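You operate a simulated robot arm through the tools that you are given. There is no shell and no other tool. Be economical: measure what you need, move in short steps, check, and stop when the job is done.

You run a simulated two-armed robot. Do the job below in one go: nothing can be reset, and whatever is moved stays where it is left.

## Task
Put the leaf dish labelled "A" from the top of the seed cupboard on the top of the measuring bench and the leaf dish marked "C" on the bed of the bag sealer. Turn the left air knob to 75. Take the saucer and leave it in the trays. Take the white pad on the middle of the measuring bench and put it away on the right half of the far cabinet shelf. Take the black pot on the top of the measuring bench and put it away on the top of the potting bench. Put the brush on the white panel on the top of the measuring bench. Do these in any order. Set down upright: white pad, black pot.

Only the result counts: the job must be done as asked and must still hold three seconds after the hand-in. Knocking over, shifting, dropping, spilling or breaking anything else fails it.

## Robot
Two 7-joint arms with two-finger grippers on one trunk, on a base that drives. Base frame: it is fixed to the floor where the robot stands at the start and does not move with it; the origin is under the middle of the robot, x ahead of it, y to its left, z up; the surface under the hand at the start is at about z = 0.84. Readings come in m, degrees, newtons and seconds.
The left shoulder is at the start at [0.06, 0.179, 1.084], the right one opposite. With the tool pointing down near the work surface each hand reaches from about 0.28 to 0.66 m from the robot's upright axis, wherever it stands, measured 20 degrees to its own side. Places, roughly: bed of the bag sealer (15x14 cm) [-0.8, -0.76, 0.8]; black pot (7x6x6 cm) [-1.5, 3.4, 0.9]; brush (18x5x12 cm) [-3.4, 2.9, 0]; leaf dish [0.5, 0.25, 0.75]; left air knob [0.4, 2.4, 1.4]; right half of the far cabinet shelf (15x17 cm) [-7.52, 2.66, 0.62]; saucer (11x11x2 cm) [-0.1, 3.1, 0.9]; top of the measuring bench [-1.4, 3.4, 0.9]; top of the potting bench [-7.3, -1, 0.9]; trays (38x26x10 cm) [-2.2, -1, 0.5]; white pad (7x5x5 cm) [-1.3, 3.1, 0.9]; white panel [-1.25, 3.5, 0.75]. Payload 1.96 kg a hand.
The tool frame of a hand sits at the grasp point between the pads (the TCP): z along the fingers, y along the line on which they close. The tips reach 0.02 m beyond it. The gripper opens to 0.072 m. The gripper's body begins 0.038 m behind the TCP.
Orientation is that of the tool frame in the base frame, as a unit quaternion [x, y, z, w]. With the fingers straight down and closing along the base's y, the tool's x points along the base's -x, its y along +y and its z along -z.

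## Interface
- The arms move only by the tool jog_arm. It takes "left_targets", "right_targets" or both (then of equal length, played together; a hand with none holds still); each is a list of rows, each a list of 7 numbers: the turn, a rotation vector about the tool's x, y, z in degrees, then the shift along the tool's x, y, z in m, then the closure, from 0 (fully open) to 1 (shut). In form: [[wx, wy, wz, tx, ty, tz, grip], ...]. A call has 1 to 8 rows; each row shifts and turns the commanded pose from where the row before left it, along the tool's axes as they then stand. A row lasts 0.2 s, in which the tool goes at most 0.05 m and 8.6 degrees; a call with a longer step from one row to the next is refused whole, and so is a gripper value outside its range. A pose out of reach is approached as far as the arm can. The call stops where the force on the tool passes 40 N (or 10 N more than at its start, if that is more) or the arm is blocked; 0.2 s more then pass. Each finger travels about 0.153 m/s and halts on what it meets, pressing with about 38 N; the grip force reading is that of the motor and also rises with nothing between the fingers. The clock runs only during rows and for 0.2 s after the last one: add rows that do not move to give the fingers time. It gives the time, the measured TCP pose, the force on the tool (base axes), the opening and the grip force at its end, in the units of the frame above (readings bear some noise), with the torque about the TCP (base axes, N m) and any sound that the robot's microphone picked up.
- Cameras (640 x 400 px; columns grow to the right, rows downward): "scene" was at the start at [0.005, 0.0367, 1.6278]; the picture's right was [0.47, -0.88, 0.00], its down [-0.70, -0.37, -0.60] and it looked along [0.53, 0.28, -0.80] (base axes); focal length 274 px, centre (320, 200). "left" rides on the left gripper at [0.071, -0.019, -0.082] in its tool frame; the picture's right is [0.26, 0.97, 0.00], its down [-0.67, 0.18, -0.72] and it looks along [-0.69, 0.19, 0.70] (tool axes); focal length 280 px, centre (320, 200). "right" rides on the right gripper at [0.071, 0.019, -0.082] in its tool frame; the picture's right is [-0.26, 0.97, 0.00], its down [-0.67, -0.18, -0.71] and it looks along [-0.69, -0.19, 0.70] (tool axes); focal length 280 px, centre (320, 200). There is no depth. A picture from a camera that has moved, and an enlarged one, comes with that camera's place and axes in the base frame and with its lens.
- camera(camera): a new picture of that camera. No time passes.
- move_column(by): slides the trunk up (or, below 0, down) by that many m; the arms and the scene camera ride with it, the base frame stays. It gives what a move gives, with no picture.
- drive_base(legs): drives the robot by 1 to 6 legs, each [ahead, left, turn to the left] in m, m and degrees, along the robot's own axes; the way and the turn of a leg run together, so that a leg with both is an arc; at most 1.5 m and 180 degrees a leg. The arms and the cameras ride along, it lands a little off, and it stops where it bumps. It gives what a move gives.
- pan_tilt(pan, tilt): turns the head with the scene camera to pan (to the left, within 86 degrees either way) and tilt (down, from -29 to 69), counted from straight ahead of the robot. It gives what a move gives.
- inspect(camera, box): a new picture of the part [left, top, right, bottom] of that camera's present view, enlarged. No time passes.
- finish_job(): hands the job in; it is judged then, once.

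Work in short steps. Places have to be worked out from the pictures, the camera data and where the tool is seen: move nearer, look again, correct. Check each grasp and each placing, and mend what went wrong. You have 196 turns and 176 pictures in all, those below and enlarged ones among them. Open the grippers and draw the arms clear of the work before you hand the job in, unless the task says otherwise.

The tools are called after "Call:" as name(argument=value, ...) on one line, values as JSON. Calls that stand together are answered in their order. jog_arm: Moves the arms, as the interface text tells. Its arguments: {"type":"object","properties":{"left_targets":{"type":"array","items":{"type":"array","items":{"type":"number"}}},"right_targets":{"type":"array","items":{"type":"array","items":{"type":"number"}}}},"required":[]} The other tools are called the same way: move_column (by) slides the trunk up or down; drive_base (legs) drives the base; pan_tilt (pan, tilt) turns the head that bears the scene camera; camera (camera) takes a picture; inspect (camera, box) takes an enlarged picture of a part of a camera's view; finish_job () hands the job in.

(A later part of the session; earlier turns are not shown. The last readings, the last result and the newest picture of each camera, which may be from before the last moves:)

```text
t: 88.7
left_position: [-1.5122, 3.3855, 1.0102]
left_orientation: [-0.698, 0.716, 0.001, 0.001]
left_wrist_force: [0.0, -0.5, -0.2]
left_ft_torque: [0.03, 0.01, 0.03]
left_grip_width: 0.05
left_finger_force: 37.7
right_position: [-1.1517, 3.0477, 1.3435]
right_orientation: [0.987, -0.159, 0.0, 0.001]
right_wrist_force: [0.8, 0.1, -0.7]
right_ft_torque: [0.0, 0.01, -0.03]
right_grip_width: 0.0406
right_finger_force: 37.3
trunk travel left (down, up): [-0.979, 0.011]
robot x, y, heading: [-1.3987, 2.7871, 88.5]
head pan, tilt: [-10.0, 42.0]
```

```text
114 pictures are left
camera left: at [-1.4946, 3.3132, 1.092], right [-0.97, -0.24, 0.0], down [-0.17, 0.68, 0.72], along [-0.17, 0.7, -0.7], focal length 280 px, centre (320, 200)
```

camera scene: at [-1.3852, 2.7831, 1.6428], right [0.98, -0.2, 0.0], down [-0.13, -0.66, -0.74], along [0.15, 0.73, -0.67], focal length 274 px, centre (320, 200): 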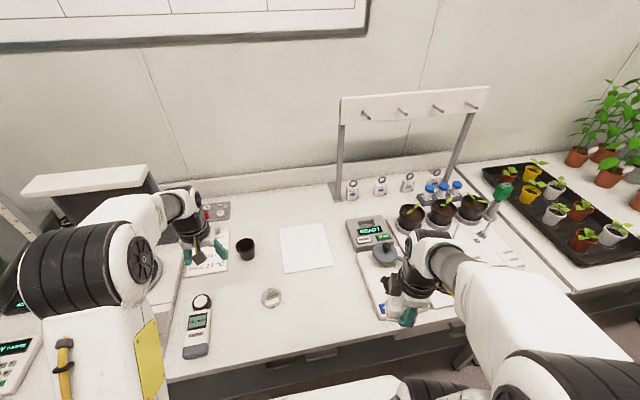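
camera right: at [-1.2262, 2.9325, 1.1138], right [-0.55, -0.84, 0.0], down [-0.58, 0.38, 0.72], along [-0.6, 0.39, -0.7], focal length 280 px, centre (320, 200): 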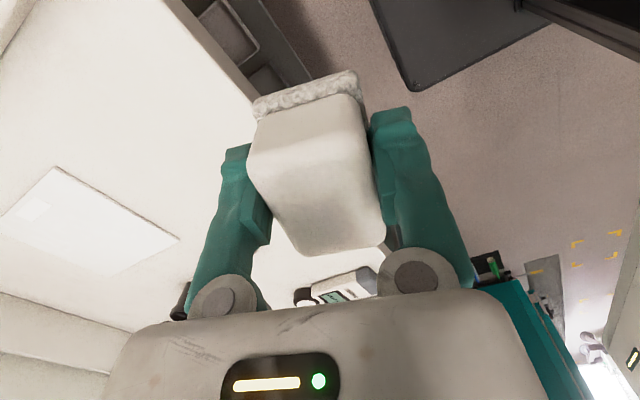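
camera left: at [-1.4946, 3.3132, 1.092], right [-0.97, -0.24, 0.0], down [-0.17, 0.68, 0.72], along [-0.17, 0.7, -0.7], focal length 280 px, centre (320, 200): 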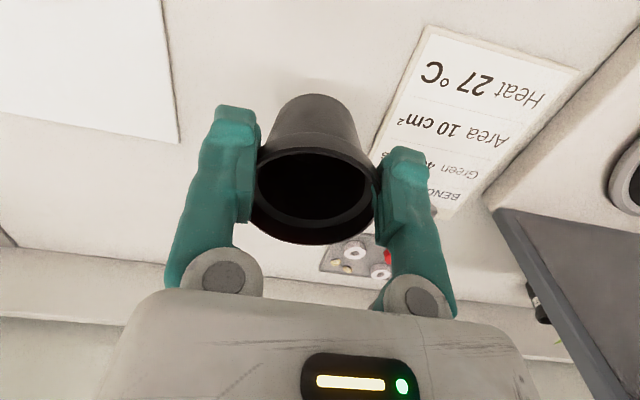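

The pot is secure. I draw the left hand in, then back away from the bench and look around toward the far side (-x).

Call:
jog_arm(left_targets=[[0, 0, 0, 0.04, 0, -0.02, 0.5], [0, 0, 0, 0.04, 0, -0.02, 0.5], [0, 0, 0, 0.04, 0.01, -0.02, 0.5], [0, 0, 0, 0.04, 0.015, -0.02, 0.5], [0, 0, 0, 0.04, 0.015, 0, 0.5], [0, 0, 0, 0.04, 0.015, 0, 0.5]])

Call:
drive_base(legs=[[-0.9, 0, 0], [0, 0, 90]])

Call:
pan_tilt(pan=0, tilt=18)

Call:
camera(camera="scene")

Call:
pan_tilt(pan=-45, tilt=30)

Call:
camera(camera="scene")

```text
t: 90.1
left_position: [-1.5734, 3.1467, 1.0913]
left_orientation: [-0.699, 0.715, 0.002, 0.002]
left_wrist_force: [0.5, 0.1, 0.5]
left_ft_torque: [0.03, -0.02, -0.01]
left_grip_width: 0.0493
left_finger_force: 37.7
right_position: [-1.1526, 3.0471, 1.3436]
right_orientation: [0.987, -0.159, 0.0, 0.0]
right_wrist_force: [0.1, -0.7, -0.1]
right_ft_torque: [0.0, -0.01, 0.0]
right_grip_width: 0.0407
right_finger_force: 37.5
trunk travel left (down, up): [-0.979, 0.011]
robot x, y, heading: [-1.4, 2.7874, 88.5]
head pan, tilt: [-10.0, 42.0]
```

```text
t: 98.7
left_position: [-1.7591, 1.6916, 1.0911]
left_orientation: [1.0, 0.015, -0.001, 0.0]
left_wrist_force: [0.6, 0.1, -0.6]
left_ft_torque: [0.01, -0.01, -0.02]
left_grip_width: 0.0474
left_finger_force: 37.4
right_position: [-1.6834, 2.115, 1.3435]
right_orientation: [0.795, 0.607, 0.001, 0.001]
right_wrist_force: [-0.1, -0.5, -1.0]
right_ft_torque: [0.02, 0.0, -0.04]
right_grip_width: 0.0407
right_finger_force: 38.1
trunk travel left (down, up): [-0.979, 0.011]
robot x, y, heading: [-1.4085, 1.8848, -178.7]
head pan, tilt: [-10.0, 42.0]
```

```text
t: 99.6
left_position: [-1.7592, 1.6915, 1.0909]
left_orientation: [1.0, 0.014, -0.001, 0.0]
left_wrist_force: [0.5, -0.4, -0.6]
left_ft_torque: [-0.04, -0.01, 0.0]
left_grip_width: 0.0471
left_finger_force: 38.2
right_position: [-1.6827, 2.1158, 1.3437]
right_orientation: [0.795, 0.607, 0.001, 0.0]
right_wrist_force: [-0.6, -0.2, 0.1]
right_ft_torque: [0.02, 0.0, 0.01]
right_grip_width: 0.0407
right_finger_force: 37.5
trunk travel left (down, up): [-0.979, 0.011]
robot x, y, heading: [-1.4088, 1.8837, -178.6]
head pan, tilt: [0.0, 18.0]
```

```text
113 pictures are left
camera scene: at [-1.4446, 1.8838, 1.9303], right [-0.03, 1.0, 0.0], down [0.31, 0.01, -0.95], along [-0.95, -0.03, -0.31], focal length 274 px, centre (320, 200)
```

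scene: 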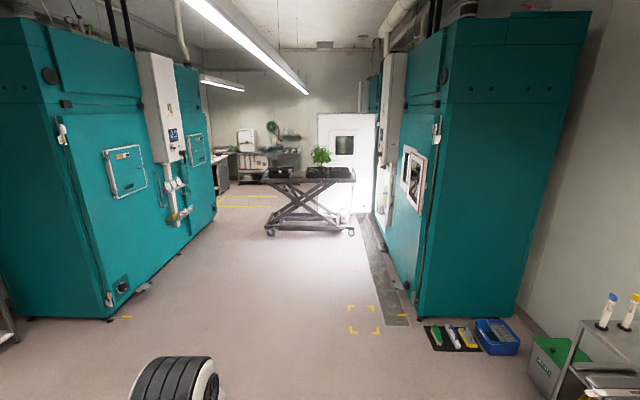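

```text
t: 100.7
left_position: [-1.7595, 1.6902, 1.0899]
left_orientation: [1.0, 0.013, -0.001, 0.0]
left_wrist_force: [0.9, 0.2, -0.5]
left_ft_torque: [0.02, -0.01, -0.04]
left_grip_width: 0.0473
left_finger_force: 38.2
right_position: [-1.6832, 2.1157, 1.3442]
right_orientation: [0.795, 0.606, 0.0, 0.0]
right_wrist_force: [-0.9, 0.7, -0.7]
right_ft_torque: [-0.01, 0.01, 0.01]
right_grip_width: 0.0406
right_finger_force: 37.7
trunk travel left (down, up): [-0.979, 0.011]
robot x, y, heading: [-1.4083, 1.883, -178.4]
head pan, tilt: [-45.0, 30.0]
```

```text
112 pictures are left
camera scene: at [-1.4171, 1.9483, 1.9111], right [0.69, 0.73, 0.0], down [0.36, -0.34, -0.87], along [-0.63, 0.6, -0.5], focal length 274 px, centre (320, 200)
```

scene: 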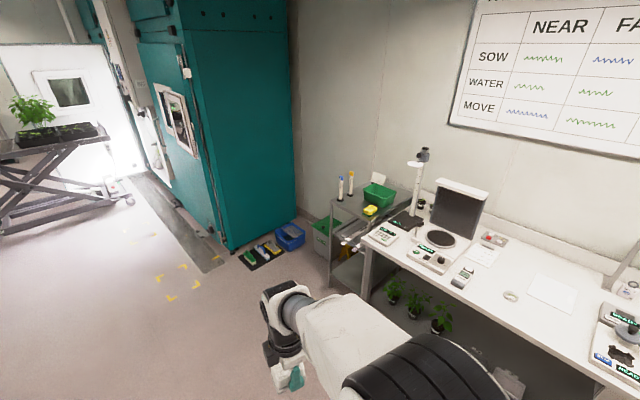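

The pot's grip width has crept down from 50.7 to 47 mm, so I check how it sits in the hand and look closer at the route.

Call:
camera(camera="left")

Call:
inspect(camera="scene", box=[230, 220, 320, 280])

Call:
pan_tilt(pan=0, tilt=18)

Call:
inspect(camera="scene", box=[180, 90, 400, 260])

```text
111 pictures are left
camera left: at [-1.6893, 1.712, 1.1718], right [0.29, -0.96, 0.0], down [-0.67, -0.2, 0.72], along [-0.69, -0.21, -0.7], focal length 280 px, centre (320, 200)
```

left: 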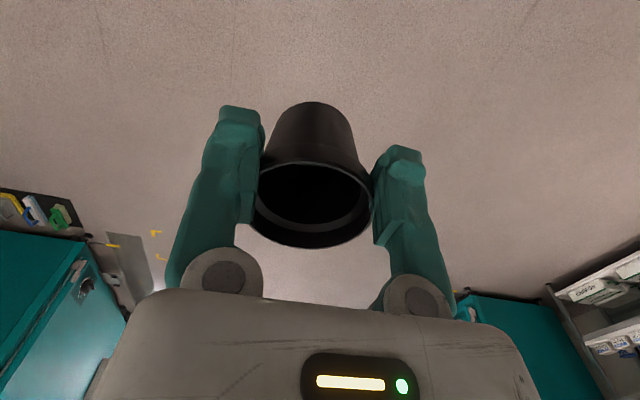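

```text
6.67 times, centred on (275, 250) of scene
camera zoom: at [-1.4171, 1.9483, 1.9111], right [0.69, 0.73, 0.0], down [0.36, -0.34, -0.87], along [-0.63, 0.6, -0.5], focal length 1825 px, centre (620, -133)
```

zoom: 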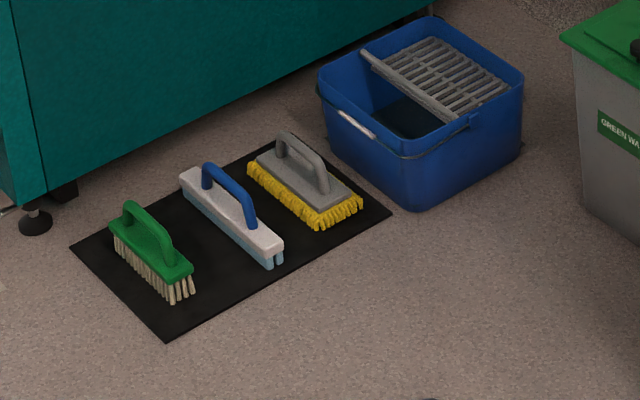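

```text
t: 101.8
left_position: [-1.7598, 1.6921, 1.0909]
left_orientation: [1.0, 0.014, -0.002, 0.0]
left_wrist_force: [0.1, -0.3, -0.2]
left_ft_torque: [0.02, 0.01, -0.01]
left_grip_width: 0.0469
left_finger_force: 37.8
right_position: [-1.6835, 2.1164, 1.3437]
right_orientation: [0.795, 0.607, 0.0, 0.001]
right_wrist_force: [-0.2, -0.7, -0.2]
right_ft_torque: [-0.02, -0.01, -0.02]
right_grip_width: 0.0405
right_finger_force: 37.8
trunk travel left (down, up): [-0.979, 0.011]
robot x, y, heading: [-1.4119, 1.8815, -178.4]
head pan, tilt: [0.0, 18.0]
```

```text
2.35 times, centred on (290, 175) of scene
camera zoom: at [-1.4446, 1.8839, 1.9304], right [-0.03, 1.0, 0.0], down [0.31, 0.01, -0.95], along [-0.95, -0.02, -0.31], focal length 644 px, centre (391, 259)
```

zoom: 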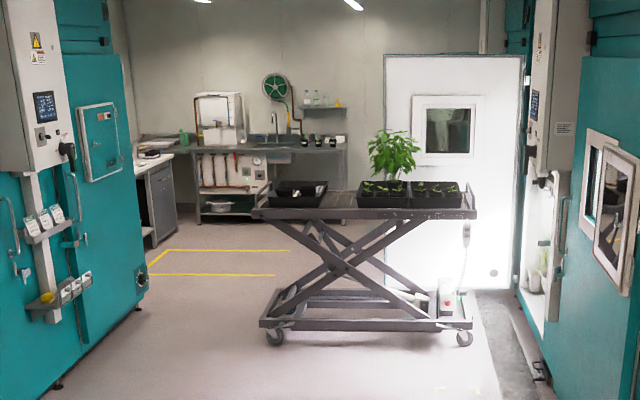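

The green bristle brush at (-3.41, 2.88) is the one to fetch later. The tapered pot is sliding slowly up through the squeeze, so I relax the left closure to just hold the present width.

Call:
jog_arm(left_targets=[[0, 0, 0, 0, 0, 0, 0.37], [0, 0, 0, 0, 0, 0, 0.37], [0, 0, 0, 0, 0, 0, 0.37]])

Call:
camera(camera="left")

```text
t: 102.6
left_position: [-1.7591, 1.6913, 1.09]
left_orientation: [1.0, 0.014, -0.001, 0.0]
left_wrist_force: [-0.2, 0.1, 0.6]
left_ft_torque: [0.0, 0.04, 0.0]
left_grip_width: 0.0467
left_finger_force: 38.2
right_position: [-1.6826, 2.1169, 1.3438]
right_orientation: [0.795, 0.606, 0.0, 0.001]
right_wrist_force: [0.5, 0.3, -0.7]
right_ft_torque: [-0.01, -0.01, -0.01]
right_grip_width: 0.0405
right_finger_force: 38.2
trunk travel left (down, up): [-0.979, 0.011]
robot x, y, heading: [-1.4103, 1.8839, -178.6]
head pan, tilt: [0.0, 18.0]
```

```text
108 pictures are left
camera left: at [-1.6893, 1.7121, 1.1718], right [0.29, -0.96, 0.0], down [-0.67, -0.2, 0.72], along [-0.69, -0.21, -0.7], focal length 280 px, centre (320, 200)
```

left: 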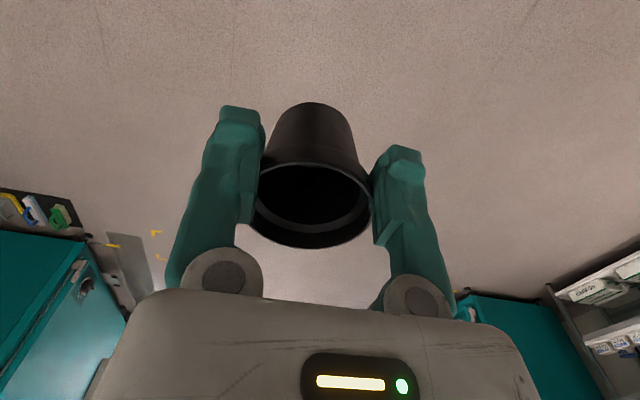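

The pot is steady now. The corridor lies between y = -0.2 and 2.7, and a cart blocks x of about -5.6 for y = 0.85 to 2.4. I'll pass it on its left side along y of about 0.33, starting with a diagonal move.

Call:
drive_base(legs=[[0.81, 0.75, -1.4], [0.81, 0.77, 0], [1.0, 0, 0]])

Call:
camera(camera="scene")

```text
t: 118.3
left_position: [-4.362, 0.1456, 1.0909]
left_orientation: [1.0, -0.001, -0.001, 0.001]
left_wrist_force: [-0.8, -0.4, -0.1]
left_ft_torque: [-0.01, 0.0, -0.02]
left_grip_width: 0.0455
left_finger_force: 0.0
right_position: [-4.2736, 0.5692, 1.3423]
right_orientation: [0.804, 0.595, 0.001, 0.0]
right_wrist_force: [-0.4, 0.0, -1.6]
right_ft_torque: [-0.02, 0.03, -0.01]
right_grip_width: 0.0406
right_finger_force: 37.6
trunk travel left (down, up): [-0.979, 0.011]
robot x, y, heading: [-4.0066, 0.324, 179.5]
head pan, tilt: [0.0, 18.0]
```

```text
107 pictures are left
camera scene: at [-4.041, 0.3303, 1.9304], right [0.0, 1.0, 0.0], down [0.31, 0.0, -0.95], along [-0.95, 0.0, -0.31], focal length 274 px, centre (320, 200)
```

scene: 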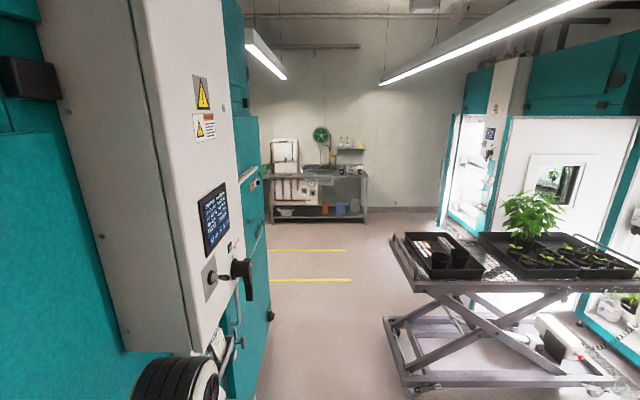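

There is a control box with a handle on the left, reaching about y = -0.05, and the cart edge is at y of about 0.93. I check the pot and then shift right to the lane's middle.

Call:
camera(camera="left")

Call:
drive_base(legs=[[0, -0.1, 0.5], [1.0, 0, 0]])

Call:
camera(camera="scene")

```text
106 pictures are left
camera left: at [-4.2909, 0.1658, 1.172], right [0.26, -0.97, 0.0], down [-0.67, -0.18, 0.72], along [-0.69, -0.19, -0.7], focal length 280 px, centre (320, 200)
```

left: 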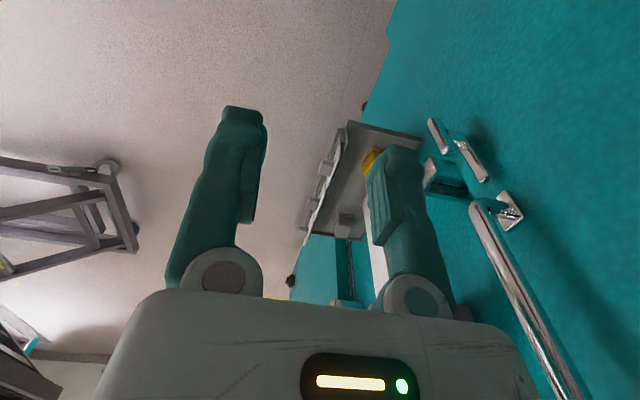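

```text
t: 124.2
left_position: [-5.3353, 0.261, 1.0915]
left_orientation: [1.0, -0.009, -0.001, 0.0]
left_wrist_force: [0.4, -0.1, 0.8]
left_ft_torque: [0.02, 0.03, -0.02]
left_grip_width: 0.0457
left_finger_force: 0.2
right_position: [-5.2399, 0.6815, 1.3446]
right_orientation: [0.809, 0.588, 0.0, 0.001]
right_wrist_force: [0.6, 0.3, -1.3]
right_ft_torque: [-0.01, -0.01, 0.03]
right_grip_width: 0.0407
right_finger_force: 37.9
trunk travel left (down, up): [-0.979, 0.011]
robot x, y, heading: [-4.9797, 0.4382, 178.6]
head pan, tilt: [0.0, 18.0]
```

```text
105 pictures are left
camera scene: at [-5.0111, 0.4389, 1.9304], right [0.02, 1.0, 0.0], down [0.31, -0.01, -0.95], along [-0.95, 0.02, -0.31], focal length 274 px, centre (320, 200)
```

scene: 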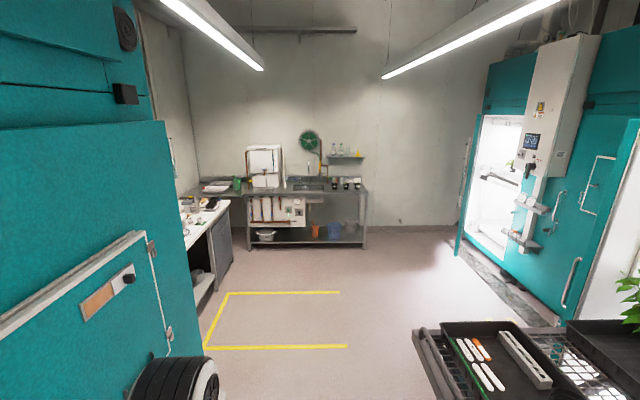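

The pot has dropped out of the left hand somewhere earlier on the way, so relaxing the closure was a mistake. I go back a bit, turn round and look for it.

Call:
drive_base(legs=[[-0.6, 0, 0], [0, -0.2, -90], [0, 0, -90]])

Call:
pan_tilt(pan=0, tilt=30)

Call:
camera(camera="scene")

```text
t: 135.1
left_position: [-3.9006, 0.7563, 1.0894]
left_orientation: [-0.029, 1.0, 0.001, 0.001]
left_wrist_force: [-0.3, -0.2, -0.5]
left_ft_torque: [-0.03, -0.01, 0.0]
left_grip_width: 0.0454
left_finger_force: 0.0
right_position: [-3.9647, 0.3281, 1.3428]
right_orientation: [-0.618, 0.786, 0.0, 0.0]
right_wrist_force: [-0.4, -0.8, -0.5]
right_ft_torque: [0.0, -0.02, -0.04]
right_grip_width: 0.0407
right_finger_force: 37.3
trunk travel left (down, up): [-0.979, 0.011]
robot x, y, heading: [-4.2441, 0.5551, 3.2]
head pan, tilt: [0.0, 18.0]
```

```text
t: 135.8
left_position: [-3.9001, 0.7561, 1.0903]
left_orientation: [-0.029, 1.0, 0.0, 0.001]
left_wrist_force: [0.6, 0.3, 0.1]
left_ft_torque: [-0.01, -0.01, -0.01]
left_grip_width: 0.0452
left_finger_force: 0.1
right_position: [-3.9641, 0.3279, 1.3431]
right_orientation: [-0.619, 0.786, 0.0, -0.001]
right_wrist_force: [0.1, 0.1, -1.0]
right_ft_torque: [0.01, -0.01, -0.02]
right_grip_width: 0.0407
right_finger_force: 38.0
trunk travel left (down, up): [-0.979, 0.011]
robot x, y, heading: [-4.2468, 0.5501, 3.2]
head pan, tilt: [0.0, 30.0]
```

```text
104 pictures are left
camera scene: at [-4.2145, 0.5568, 1.9111], right [0.06, -1.0, 0.0], down [-0.5, -0.03, -0.87], along [0.86, 0.05, -0.5], focal length 274 px, centre (320, 200)
```

scene: 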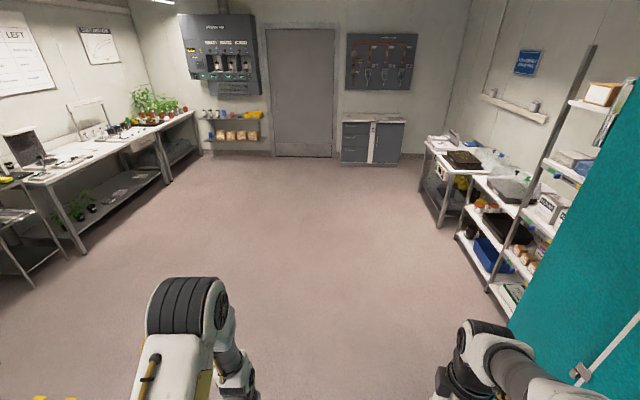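

No pot on the visible floor beyond x of about -3.4, so I look down closer and to both sides.

Call:
pan_tilt(pan=0, tilt=62)

Call:
camera(camera="scene")

Call:
pan_tilt(pan=-75, tilt=50)

Call:
camera(camera="scene")

Call:
pan_tilt(pan=75, tilt=40)

Call:
camera(camera="scene")

```text
t: 136.8
left_position: [-3.9006, 0.7553, 1.0896]
left_orientation: [-0.029, 1.0, 0.001, 0.002]
left_wrist_force: [-0.4, 0.4, -1.0]
left_ft_torque: [0.02, 0.01, -0.03]
left_grip_width: 0.0451
left_finger_force: 0.0
right_position: [-3.9658, 0.3272, 1.343]
right_orientation: [-0.618, 0.786, 0.002, -0.001]
right_wrist_force: [-0.2, 0.3, -1.0]
right_ft_torque: [0.02, -0.01, 0.04]
right_grip_width: 0.0406
right_finger_force: 38.2
trunk travel left (down, up): [-0.979, 0.011]
robot x, y, heading: [-4.2467, 0.5551, 3.3]
head pan, tilt: [0.0, 62.0]
```

```text
103 pictures are left
camera scene: at [-4.2405, 0.5554, 1.8667], right [0.06, -1.0, 0.0], down [-0.88, -0.05, -0.47], along [0.47, 0.03, -0.88], focal length 274 px, centre (320, 200)
```

scene: 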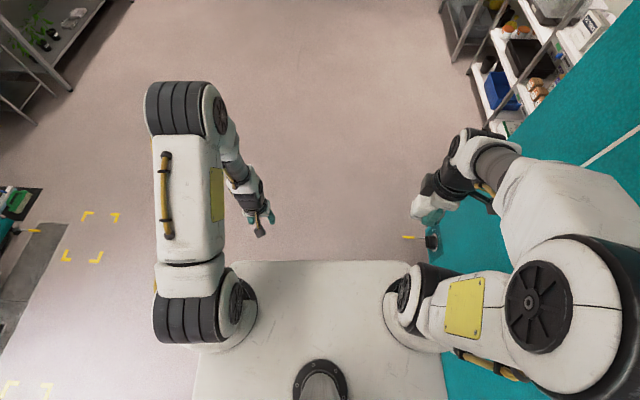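

```text
t: 138.2
left_position: [-3.9003, 0.7556, 1.0904]
left_orientation: [-0.029, 1.0, 0.0, 0.001]
left_wrist_force: [-0.3, 0.3, 0.1]
left_ft_torque: [-0.02, -0.02, -0.01]
left_grip_width: 0.0455
left_finger_force: 0.1
right_position: [-3.9651, 0.3282, 1.3434]
right_orientation: [-0.618, 0.786, 0.001, 0.0]
right_wrist_force: [0.9, -0.2, 0.0]
right_ft_torque: [0.01, -0.03, 0.04]
right_grip_width: 0.0403
right_finger_force: 37.9
trunk travel left (down, up): [-0.979, 0.011]
robot x, y, heading: [-4.2455, 0.5586, 3.5]
head pan, tilt: [-75.0, 50.0]
```

```text
102 pictures are left
camera scene: at [-4.2806, 0.4787, 1.8815], right [-0.95, -0.31, 0.0], down [-0.24, 0.73, -0.64], along [0.2, -0.61, -0.77], focal length 274 px, centre (320, 200)
```

scene: 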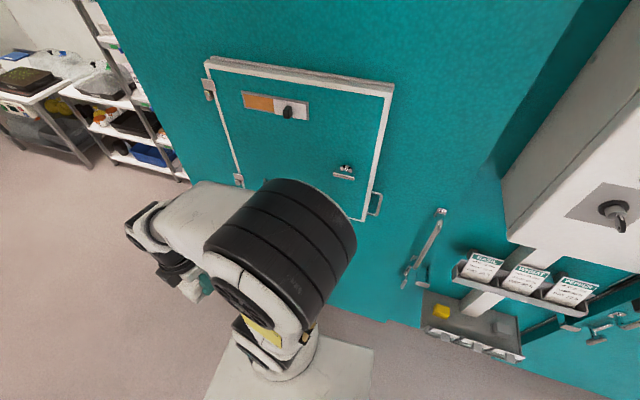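

```text
t: 140.6
left_position: [-3.9015, 0.7536, 1.0906]
left_orientation: [-0.028, 1.0, 0.0, 0.001]
left_wrist_force: [1.0, -0.5, -0.4]
left_ft_torque: [0.0, 0.01, 0.04]
left_grip_width: 0.0453
left_finger_force: 0.0
right_position: [-3.9647, 0.3287, 1.3431]
right_orientation: [-0.618, 0.786, 0.0, 0.0]
right_wrist_force: [0.5, -0.3, -1.5]
right_ft_torque: [-0.01, -0.02, 0.0]
right_grip_width: 0.0404
right_finger_force: 37.9
trunk travel left (down, up): [-0.979, 0.011]
robot x, y, heading: [-4.2446, 0.5572, 3.2]
head pan, tilt: [75.0, 40.0]
```

```text
101 pictures are left
camera scene: at [-4.2874, 0.635, 1.8957], right [0.98, -0.2, 0.0], down [-0.13, -0.63, -0.77], along [0.16, 0.75, -0.64], focal length 274 px, centre (320, 200)
```

scene: 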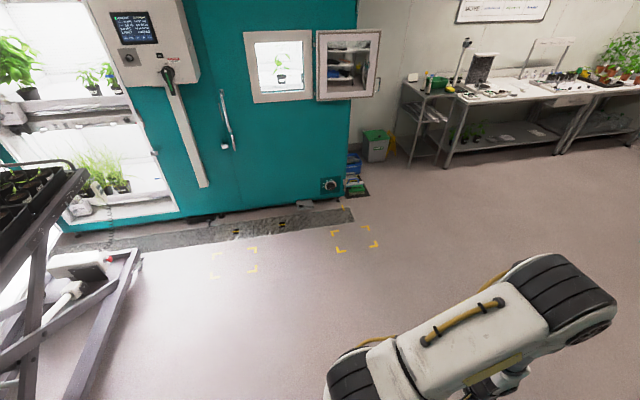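

I see a dark round thing near the chamber's corner at about (-3.5, -0.2), so I take a closer look there.

Call:
pan_tilt(pan=-25, tilt=50)

Call:
camera(camera="scene")

Call:
camera(camera="right")

Call:
camera(camera="left")

```text
t: 142.3
left_position: [-3.9008, 0.755, 1.0907]
left_orientation: [-0.029, 1.0, 0.0, 0.001]
left_wrist_force: [-0.1, 0.2, 0.8]
left_ft_torque: [0.0, 0.02, 0.0]
left_grip_width: 0.0457
left_finger_force: 0.1
right_position: [-3.9633, 0.3285, 1.3427]
right_orientation: [-0.618, 0.786, 0.001, -0.001]
right_wrist_force: [0.5, -0.3, -0.3]
right_ft_torque: [0.02, -0.01, 0.02]
right_grip_width: 0.0406
right_finger_force: 38.3
trunk travel left (down, up): [-0.979, 0.011]
robot x, y, heading: [-4.2463, 0.5517, 3.1]
head pan, tilt: [-25.0, 50.0]
```

```text
100 pictures are left
camera scene: at [-4.2333, 0.5233, 1.8815], right [-0.37, -0.93, 0.0], down [-0.71, 0.28, -0.64], along [0.6, -0.24, -0.77], focal length 274 px, centre (320, 200)
```

scene: 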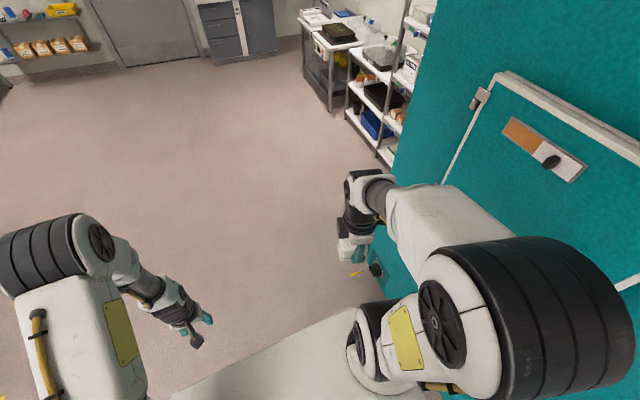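

```text
99 pictures are left
camera right: at [-3.9996, 0.264, 1.4252], right [-0.88, 0.48, 0.0], down [0.34, 0.61, 0.71], along [0.34, 0.63, -0.7], focal length 280 px, centre (320, 200)
```

right: 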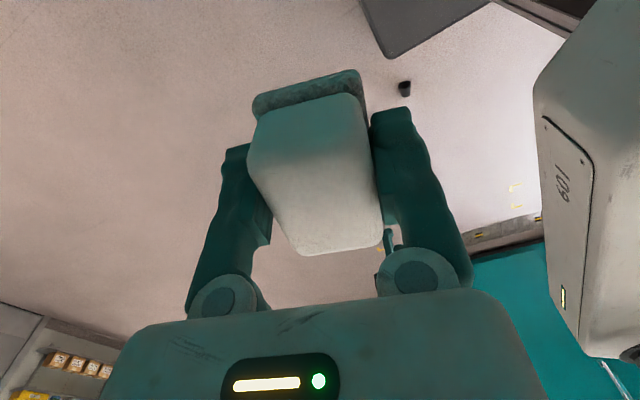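

```text
98 pictures are left
camera left: at [-3.9707, 0.7321, 1.1718], right [-0.32, 0.95, 0.0], down [0.66, 0.22, 0.72], along [0.68, 0.23, -0.7], focal length 280 px, centre (320, 200)
```

left: 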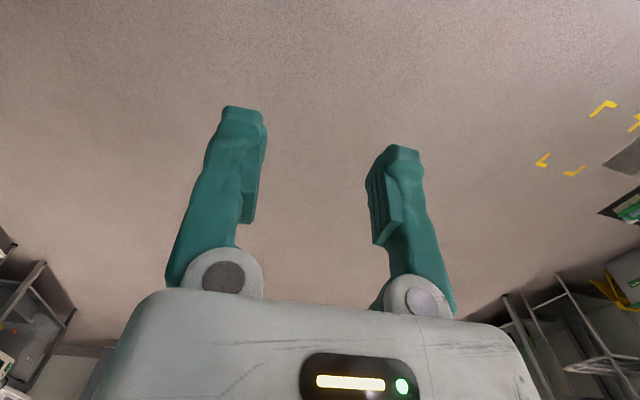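

The right camera shows a small dark object on the floor near (-4.08, 1.02), just left of the base. I zoom in.

Call:
inspect(camera="right", box=[370, 60, 440, 110])

Call:
pan_tilt(pan=60, tilt=66)

Call:
camera(camera="scene")

```text
8.00 times, centred on (405, 85) of right
camera zoom: at [-3.9996, 0.264, 1.4252], right [-0.88, 0.48, 0.0], down [0.34, 0.61, 0.71], along [0.34, 0.63, -0.7], focal length 2243 px, centre (-360, 1120)
```

zoom: 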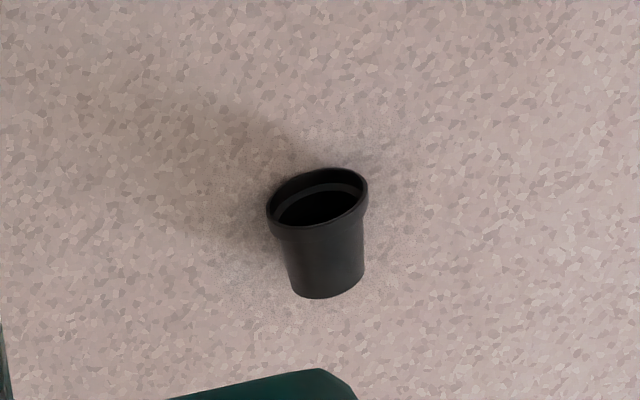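

```text
t: 143.9
left_position: [-3.9009, 0.7557, 1.091]
left_orientation: [-0.028, 1.0, -0.001, 0.0]
left_wrist_force: [0.6, -1.0, -0.1]
left_ft_torque: [0.02, -0.01, -0.01]
left_grip_width: 0.0454
left_finger_force: 0.2
right_position: [-3.9642, 0.328, 1.343]
right_orientation: [-0.618, 0.786, 0.001, 0.0]
right_wrist_force: [0.1, -0.2, -0.8]
right_ft_torque: [-0.01, 0.01, -0.02]
right_grip_width: 0.0405
right_finger_force: 38.0
trunk travel left (down, up): [-0.979, 0.011]
robot x, y, heading: [-4.245, 0.5537, 3.1]
head pan, tilt: [60.0, 66.0]
```

```text
96 pictures are left
camera scene: at [-4.278, 0.6048, 1.8624], right [0.89, -0.45, 0.0], down [-0.41, -0.82, -0.41], along [0.18, 0.36, -0.91], focal length 274 px, centre (320, 200)
```

scene: 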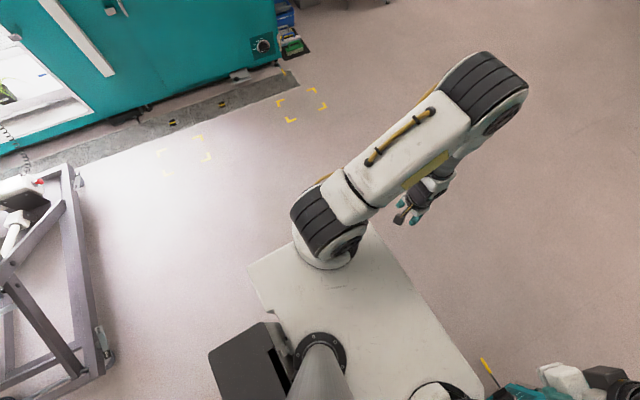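

The pot lies on its side at about (-4.08, 1.02), with the opening pointing roughly toward (-0.4, -0.85). To lift it and later tip it upright, I want to approach from behind its bottom, facing the way the opening points. I drive around it with clearance.

Call:
drive_base(legs=[[1.0, 0, 0], [0, 0.9, 0], [0, 0, -121]])

Call:
pan_tilt(pan=-25, tilt=55)

Call:
camera(camera="scene")

```text
t: 158.4
left_position: [-3.3141, 1.1068, 1.0894]
left_orientation: [0.861, 0.509, 0.0, 0.0]
left_wrist_force: [-0.3, 0.1, 0.8]
left_ft_torque: [-0.01, 0.01, -0.03]
left_grip_width: 0.0453
left_finger_force: 0.0
right_position: [-3.6426, 1.3887, 1.3435]
right_orientation: [0.388, 0.922, 0.0, 0.0]
right_wrist_force: [0.4, 0.2, -0.4]
right_ft_torque: [-0.01, 0.01, -0.03]
right_grip_width: 0.0407
right_finger_force: 37.7
trunk travel left (down, up): [-0.979, 0.011]
robot x, y, heading: [-3.3021, 1.5069, -119.1]
head pan, tilt: [60.0, 66.0]
```

```text
t: 160.0
left_position: [-3.3144, 1.1057, 1.0903]
left_orientation: [0.861, 0.508, -0.001, 0.0]
left_wrist_force: [-0.5, -0.1, -0.3]
left_ft_torque: [-0.01, 0.01, -0.01]
left_grip_width: 0.0455
left_finger_force: 0.0
right_position: [-3.642, 1.3873, 1.3439]
right_orientation: [0.388, 0.922, 0.001, 0.0]
right_wrist_force: [-0.1, 0.2, -0.6]
right_ft_torque: [-0.05, -0.02, 0.01]
right_grip_width: 0.0405
right_finger_force: 38.4
trunk travel left (down, up): [-0.979, 0.011]
robot x, y, heading: [-3.3032, 1.5052, -118.6]
head pan, tilt: [-25.0, 55.0]
```

```text
95 pictures are left
camera scene: at [-3.3329, 1.5168, 1.875], right [-0.59, 0.81, 0.0], down [0.66, 0.48, -0.57], along [-0.46, -0.34, -0.82], focal length 274 px, centre (320, 200)
```

scene: 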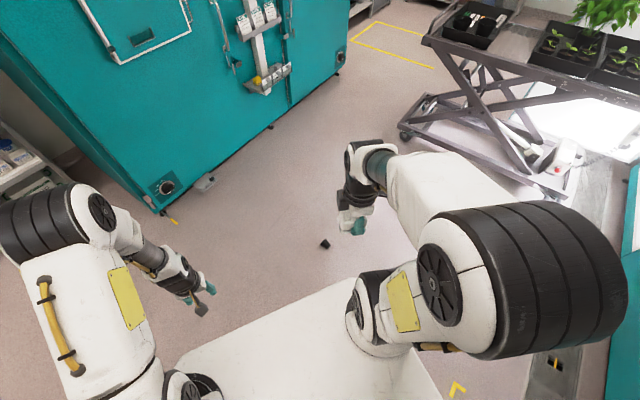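

The pot is confirmed at (-4.08, 1.01). I zoom for its axis direction.

Call:
inspect(camera="scene", box=[300, 225, 350, 260])

```text
11.43 times, centred on (325, 242) of scene
camera zoom: at [-3.3329, 1.5168, 1.875], right [-0.59, 0.81, 0.0], down [0.66, 0.48, -0.57], along [-0.46, -0.34, -0.82], focal length 3128 px, centre (263, -286)
```

zoom: 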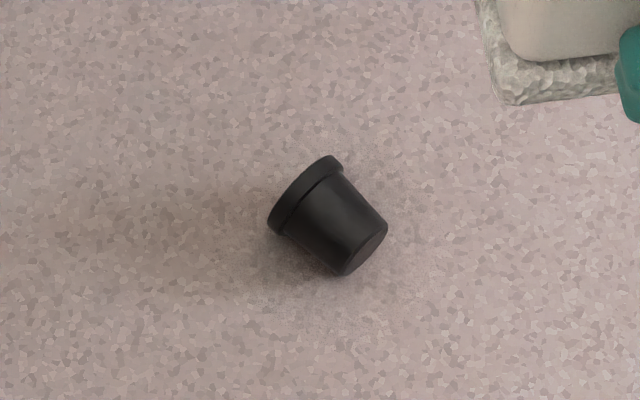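

The opening points along about (-0.18, -0.98), with the pot's centre near (-4.072, 1.026). I turn to heading -100° and slide beside it so the pot is 0.45 m ahead and 0.16 m left.

Call:
drive_base(legs=[[0, 0, 18.6], [0.15, -0.83, 0]])

Call:
jog_arm(left_targets=[[0, 0, 0, 0, 0, 0, 0], [0, 0, 0, 0, 0, 0, 0], [0, 0, 0, 0, 0, 0, 0]])

Call:
move_column(by=-0.72)

Call:
camera(camera="left")

```text
t: 165.5
left_position: [-4.0193, 1.1265, 1.0902]
left_orientation: [0.768, 0.64, -0.001, -0.001]
left_wrist_force: [0.0, 0.0, 0.0]
left_ft_torque: [-0.01, 0.0, 0.04]
left_grip_width: 0.0453
left_finger_force: 0.0
right_position: [-4.4202, 1.2896, 1.3433]
right_orientation: [0.234, 0.972, 0.001, -0.001]
right_wrist_force: [0.1, -0.5, -0.6]
right_ft_torque: [0.04, 0.04, 0.01]
right_grip_width: 0.0405
right_finger_force: 37.6
trunk travel left (down, up): [-0.979, 0.011]
robot x, y, heading: [-4.1387, 1.5042, -100.5]
head pan, tilt: [-25.0, 55.0]
```

```text
t: 166.3
left_position: [-4.0206, 1.127, 1.0917]
left_orientation: [0.768, 0.641, -0.001, 0.0]
left_wrist_force: [-0.4, -0.8, 0.1]
left_ft_torque: [0.01, 0.01, 0.03]
left_grip_width: 0.0721
left_finger_force: 0.0
right_position: [-4.4209, 1.2874, 1.3439]
right_orientation: [0.234, 0.972, 0.001, 0.001]
right_wrist_force: [-0.2, -0.7, -0.8]
right_ft_torque: [0.05, 0.02, -0.01]
right_grip_width: 0.0406
right_finger_force: 37.8
trunk travel left (down, up): [-0.979, 0.011]
robot x, y, heading: [-4.142, 1.5073, -100.1]
head pan, tilt: [-25.0, 55.0]
```

```text
refused: -0.72 is not a number from -0.4 to 0.4
```

```text
93 pictures are left
camera left: at [-4.0271, 1.2001, 1.1719], right [1.0, 0.09, 0.0], down [0.06, -0.69, 0.72], along [0.06, -0.71, -0.7], focal length 280 px, centre (320, 200)
```

left: 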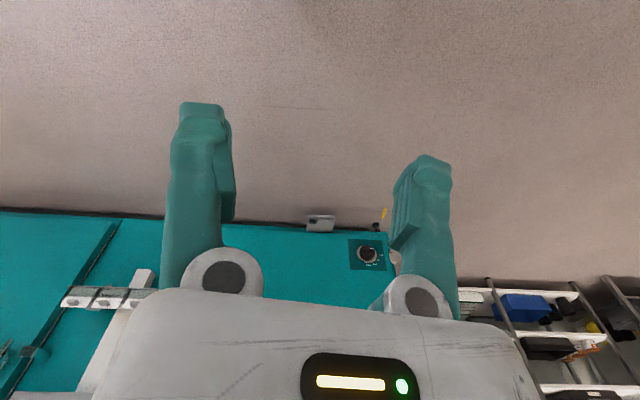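

The column accepts at most 0.4 m per call, so I lower it in two steps to bring the hand near the pot.

Call:
move_column(by=-0.4)

Call:
move_column(by=-0.38)

Call:
camera(camera="left")

```text
t: 170.1
left_position: [-4.0201, 1.1267, 0.6897]
left_orientation: [0.768, 0.641, -0.001, 0.0]
left_wrist_force: [0.5, -0.1, 0.2]
left_ft_torque: [0.05, -0.02, -0.01]
left_grip_width: 0.0723
left_finger_force: 0.0
right_position: [-4.4211, 1.2897, 0.9442]
right_orientation: [0.235, 0.972, 0.001, 0.001]
right_wrist_force: [-0.4, -0.6, -0.8]
right_ft_torque: [-0.01, -0.02, -0.01]
right_grip_width: 0.0408
right_finger_force: 38.7
trunk travel left (down, up): [-0.579, 0.411]
robot x, y, heading: [-4.1372, 1.5094, -100.5]
head pan, tilt: [-25.0, 55.0]
```

```text
t: 173.8
left_position: [-4.0201, 1.1269, 0.3104]
left_orientation: [0.768, 0.641, -0.001, 0.0]
left_wrist_force: [0.3, -0.6, -0.6]
left_ft_torque: [0.01, 0.01, -0.01]
left_grip_width: 0.072
left_finger_force: 0.0
right_position: [-4.4209, 1.2891, 0.5635]
right_orientation: [0.234, 0.972, 0.001, 0.0]
right_wrist_force: [-0.4, 0.5, 0.0]
right_ft_torque: [-0.02, -0.03, -0.01]
right_grip_width: 0.0406
right_finger_force: 38.1
trunk travel left (down, up): [-0.199, 0.791]
robot x, y, heading: [-4.1347, 1.5089, -100.3]
head pan, tilt: [-25.0, 55.0]
```

```text
92 pictures are left
camera left: at [-4.0266, 1.2002, 0.3919], right [1.0, 0.09, 0.0], down [0.06, -0.69, 0.72], along [0.06, -0.71, -0.7], focal length 280 px, centre (320, 200)
```

left: 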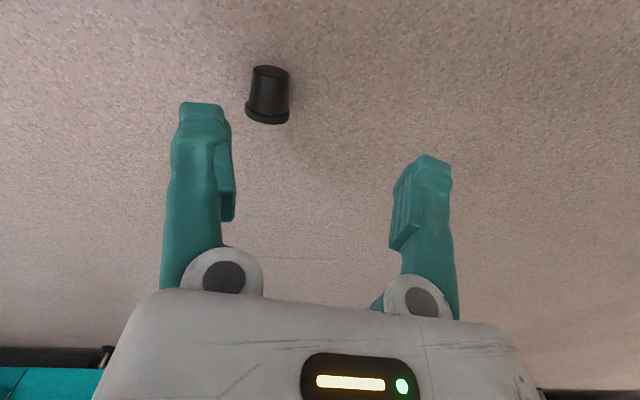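

The pot lies with its axis along about -98°, its rim band centre at about (-4.083, 1.009). Gripping the cylindrical rim band should avoid the creep of the tapered wall. I move over it, down to z of about 0.10.

Call:
jog_arm(left_targets=[[0, 0, -2, -0.032, -0.0103, 0.03, 0], [0, 0, 0, -0.032, -0.0103, 0.03, 0], [0, 0, 0, -0.032, -0.0103, 0.03, 0], [0, 0, 0, -0.032, -0.0103, 0.03, 0], [0, 0, 0, 0, 0, 0.045, 0], [0, 0, 0, 0, 0, 0.045, 0], [0, 0, 0, 0, 0, 0, 0]])

Call:
camera(camera="left")

```text
t: 175.4
left_position: [-4.0784, 1.004, 0.0994]
left_orientation: [0.757, 0.654, -0.001, 0.001]
left_wrist_force: [-0.5, 0.3, -0.3]
left_ft_torque: [-0.02, -0.01, 0.0]
left_grip_width: 0.0719
left_finger_force: 0.1
right_position: [-4.4209, 1.2894, 0.5624]
right_orientation: [0.234, 0.972, 0.002, 0.0]
right_wrist_force: [0.9, -0.2, 0.3]
right_ft_torque: [0.01, -0.01, 0.01]
right_grip_width: 0.0405
right_finger_force: 38.3
trunk travel left (down, up): [-0.199, 0.791]
robot x, y, heading: [-4.1336, 1.5093, -100.2]
head pan, tilt: [-25.0, 55.0]
```

```text
91 pictures are left
camera left: at [-4.0885, 1.0775, 0.1804], right [0.99, 0.12, 0.0], down [0.08, -0.69, 0.72], along [0.09, -0.71, -0.7], focal length 280 px, centre (320, 200)
```

left: 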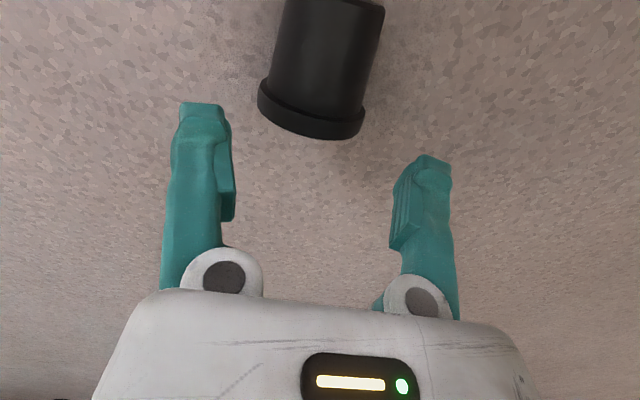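

Nearly aligned with the rim band. I shift 5 mm, go down and close fully.

Call:
jog_arm(left_targets=[[0, 0, 0, -0.001, -0.005, 0.03, 0], [0, 0, 0, 0, 0, 0.025, 0], [0, 0, 0, 0, 0, 0.01, 0], [0, 0, 0, 0, 0, 0, 0.1], [0, 0, 0, 0, 0, 0, 0.4], [0, 0, 0, 0, 0, 0, 0.5], [0, 0, 0, 0, 0, 0, 0.5]])

Call:
camera(camera="left")

```text
t: 176.1
left_position: [-4.1069, 0.9285, 0.1269]
left_orientation: [0.754, 0.652, -0.063, 0.042]
left_wrist_force: [0.2, -0.7, -0.2]
left_ft_torque: [-0.01, 0.01, 0.01]
left_grip_width: 0.0721
left_finger_force: 0.0
left hand out of reach, approached as far as the arm can: row 2, 3
right_position: [-4.4211, 1.2893, 0.5645]
right_orientation: [0.235, 0.972, 0.002, 0.0]
right_wrist_force: [0.0, 0.3, -0.7]
right_ft_torque: [0.01, 0.05, 0.01]
right_grip_width: 0.0407
right_finger_force: 37.7
trunk travel left (down, up): [-0.199, 0.791]
robot x, y, heading: [-4.137, 1.5086, -100.4]
head pan, tilt: [-25.0, 55.0]
stopped in row 3 (left hand): the arm was blocked; the commanded pose is now the measured one
```

```text
90 pictures are left
camera left: at [-4.1118, 1.0128, 0.1979], right [0.99, 0.12, -0.06], down [0.12, -0.58, 0.81], along [0.06, -0.8, -0.59], focal length 280 px, centre (320, 200)
```

left: 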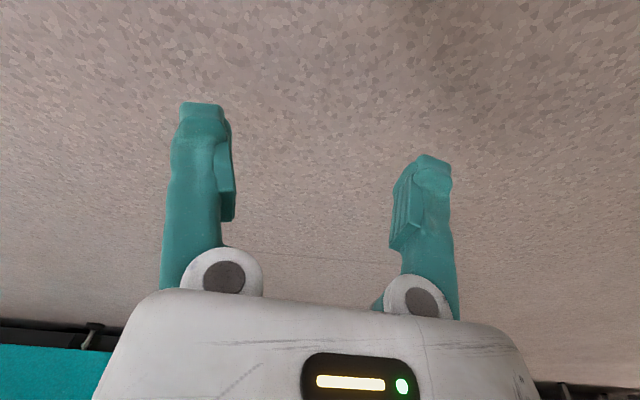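

The arm was blocked because it cannot stretch so far down with the trunk this high. I raise the hand, level it, lower the trunk more and look again.

Call:
jog_arm(left_targets=[[0, 0, 0, 0, 0, -0.04, 0], [0, 8, 0, 0, 0, -0.04, 0], [0, 0.6, 0, 0.03, 0, -0.04, 0], [0, 0, 0, 0.03, 0, -0.04, 0], [0, 0, 0, 0.03, 0, -0.04, 0], [0, 0, 0, 0, 0, -0.03, 0]])

Call:
move_column(by=-0.19)

Call:
camera(camera="left")

```text
t: 177.5
left_position: [-4.0877, 1.033, 0.3561]
left_orientation: [0.756, 0.654, -0.003, -0.009]
left_wrist_force: [-0.2, 0.1, 1.0]
left_ft_torque: [-0.02, -0.03, -0.02]
left_grip_width: 0.072
left_finger_force: 0.2
right_position: [-4.4211, 1.2892, 0.5634]
right_orientation: [0.234, 0.972, 0.001, 0.001]
right_wrist_force: [-0.8, 0.1, -0.9]
right_ft_torque: [0.01, -0.02, 0.0]
right_grip_width: 0.0406
right_finger_force: 37.5
trunk travel left (down, up): [-0.199, 0.791]
robot x, y, heading: [-4.1333, 1.5043, -100.2]
head pan, tilt: [-25.0, 55.0]
```

```text
t: 179.5
left_position: [-4.087, 1.0328, 0.1651]
left_orientation: [0.756, 0.655, -0.004, -0.008]
left_wrist_force: [0.0, 0.0, 0.1]
left_ft_torque: [0.01, -0.02, 0.02]
left_grip_width: 0.072
left_finger_force: 0.1
right_position: [-4.4201, 1.2888, 0.3727]
right_orientation: [0.234, 0.972, 0.001, 0.0]
right_wrist_force: [0.2, -0.2, -0.7]
right_ft_torque: [-0.03, 0.03, 0.01]
right_grip_width: 0.0407
right_finger_force: 37.6
trunk travel left (down, up): [-0.009, 0.981]
robot x, y, heading: [-4.1374, 1.5103, -100.3]
head pan, tilt: [-25.0, 55.0]
```

```text
89 pictures are left
camera left: at [-4.0947, 1.1048, 0.2477], right [0.99, 0.12, -0.02], down [0.1, -0.7, 0.71], along [0.07, -0.7, -0.71], focal length 280 px, centre (320, 200)
```

left: 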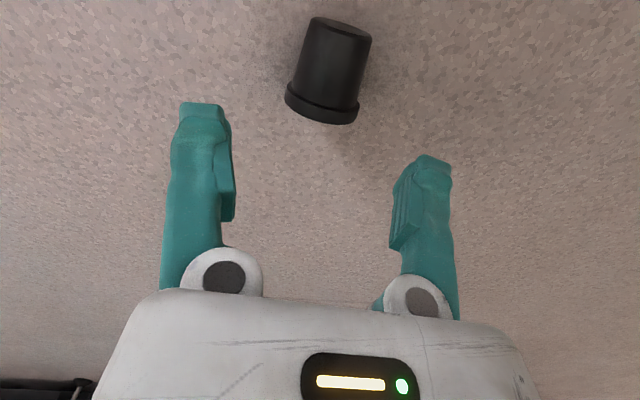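

The pot is undisturbed. I align and descend in two parts.

Call:
jog_arm(left_targets=[[0, 0, 0, -0.028, 0.006, 0.03, 0], [0, 0, 0, 0, 0, 0.04, 0], [0, 0, 0, 0, 0, 0.02, 0], [0, 0, 0, 0, 0, 0, 0]])

Call:
camera(camera="left")

```text
t: 180.5
left_position: [-4.086, 1.0051, 0.0743]
left_orientation: [0.756, 0.655, -0.004, -0.008]
left_wrist_force: [0.1, 0.7, 0.2]
left_ft_torque: [0.02, -0.02, 0.02]
left_grip_width: 0.0721
left_finger_force: 0.0
right_position: [-4.4209, 1.2883, 0.3741]
right_orientation: [0.234, 0.972, 0.001, 0.0]
right_wrist_force: [-0.2, -0.1, -0.5]
right_ft_torque: [0.01, 0.04, -0.04]
right_grip_width: 0.0405
right_finger_force: 37.7
trunk travel left (down, up): [-0.009, 0.981]
robot x, y, heading: [-4.1395, 1.5074, -100.1]
head pan, tilt: [-25.0, 55.0]
```

```text
88 pictures are left
camera left: at [-4.094, 1.0781, 0.1563], right [0.99, 0.12, -0.02], down [0.1, -0.7, 0.71], along [0.07, -0.7, -0.71], focal length 280 px, centre (320, 200)
```

left: 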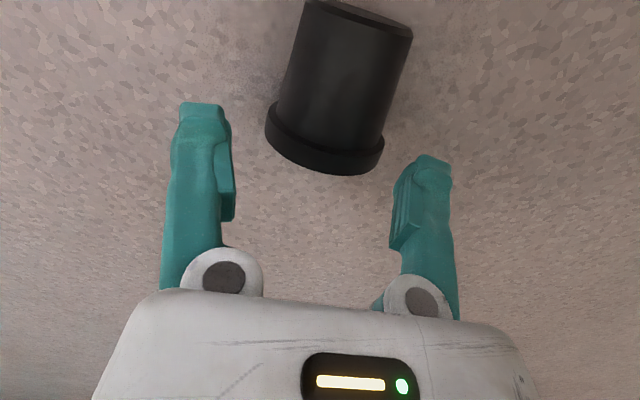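

Aligned within a few millimetres. I descend the last 40 mm and close.

Call:
jog_arm(left_targets=[[0, 0, 0, 0, 0.001, 0.02, 0], [0, 0, 0, 0, 0, 0.018, 0], [0, 0, 0, 0, 0, 0, 0.1], [0, 0, 0, 0, 0, 0, 0.4], [0, 0, 0, 0, 0, 0, 0.5], [0, 0, 0, 0, 0, 0, 0.5]])

Call:
camera(camera="left")

```text
t: 181.9
left_position: [-4.0858, 1.0053, 0.0359]
left_orientation: [0.757, 0.654, -0.004, -0.009]
left_wrist_force: [0.4, -0.5, -0.4]
left_ft_torque: [0.0, 0.01, -0.04]
left_grip_width: 0.0573
left_finger_force: 38.6
right_position: [-4.4213, 1.2881, 0.373]
right_orientation: [0.234, 0.972, 0.0, 0.0]
right_wrist_force: [-0.2, -0.8, -1.1]
right_ft_torque: [0.03, 0.01, 0.01]
right_grip_width: 0.0407
right_finger_force: 37.5
trunk travel left (down, up): [-0.009, 0.981]
robot x, y, heading: [-4.1358, 1.5114, -100.1]
head pan, tilt: [-25.0, 55.0]
```

```text
87 pictures are left
camera left: at [-4.0936, 1.0777, 0.1183], right [0.99, 0.12, -0.02], down [0.1, -0.7, 0.71], along [0.07, -0.7, -0.71], focal length 280 px, centre (320, 200)
```

left: 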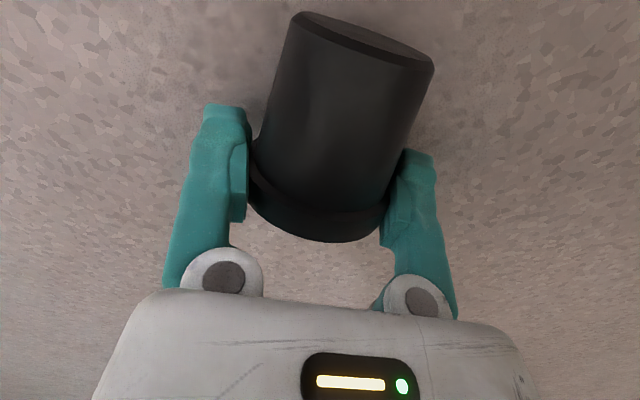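

Gripped on the rim band at 57 mm. I raise the trunk and check that the hold is stable.

Call:
move_column(by=0.4)

Call:
camera(camera="left")

```text
t: 185.8
left_position: [-4.0858, 1.0047, 0.4358]
left_orientation: [0.757, 0.654, -0.004, -0.009]
left_wrist_force: [0.2, 0.2, -0.9]
left_ft_torque: [-0.02, 0.0, 0.03]
left_grip_width: 0.0571
left_finger_force: 37.5
right_position: [-4.4216, 1.289, 0.7744]
right_orientation: [0.234, 0.972, 0.002, 0.001]
right_wrist_force: [0.5, 0.5, -0.8]
right_ft_torque: [-0.02, -0.01, -0.01]
right_grip_width: 0.0403
right_finger_force: 37.9
trunk travel left (down, up): [-0.409, 0.581]
robot x, y, heading: [-4.1354, 1.5074, -100.3]
head pan, tilt: [-25.0, 55.0]
```

```text
86 pictures are left
camera left: at [-4.0936, 1.0776, 0.5182], right [0.99, 0.12, -0.02], down [0.1, -0.7, 0.71], along [0.07, -0.7, -0.71], focal length 280 px, centre (320, 200)
```

left: 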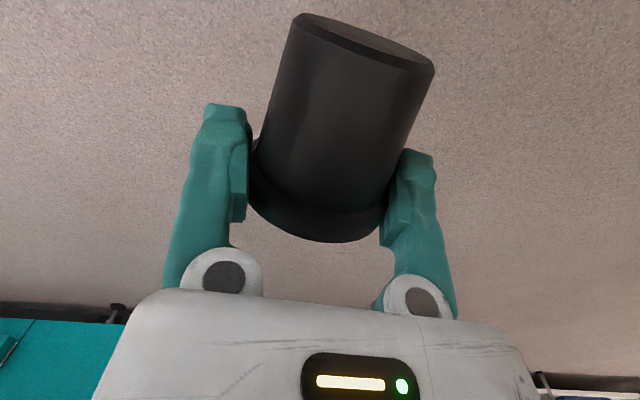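

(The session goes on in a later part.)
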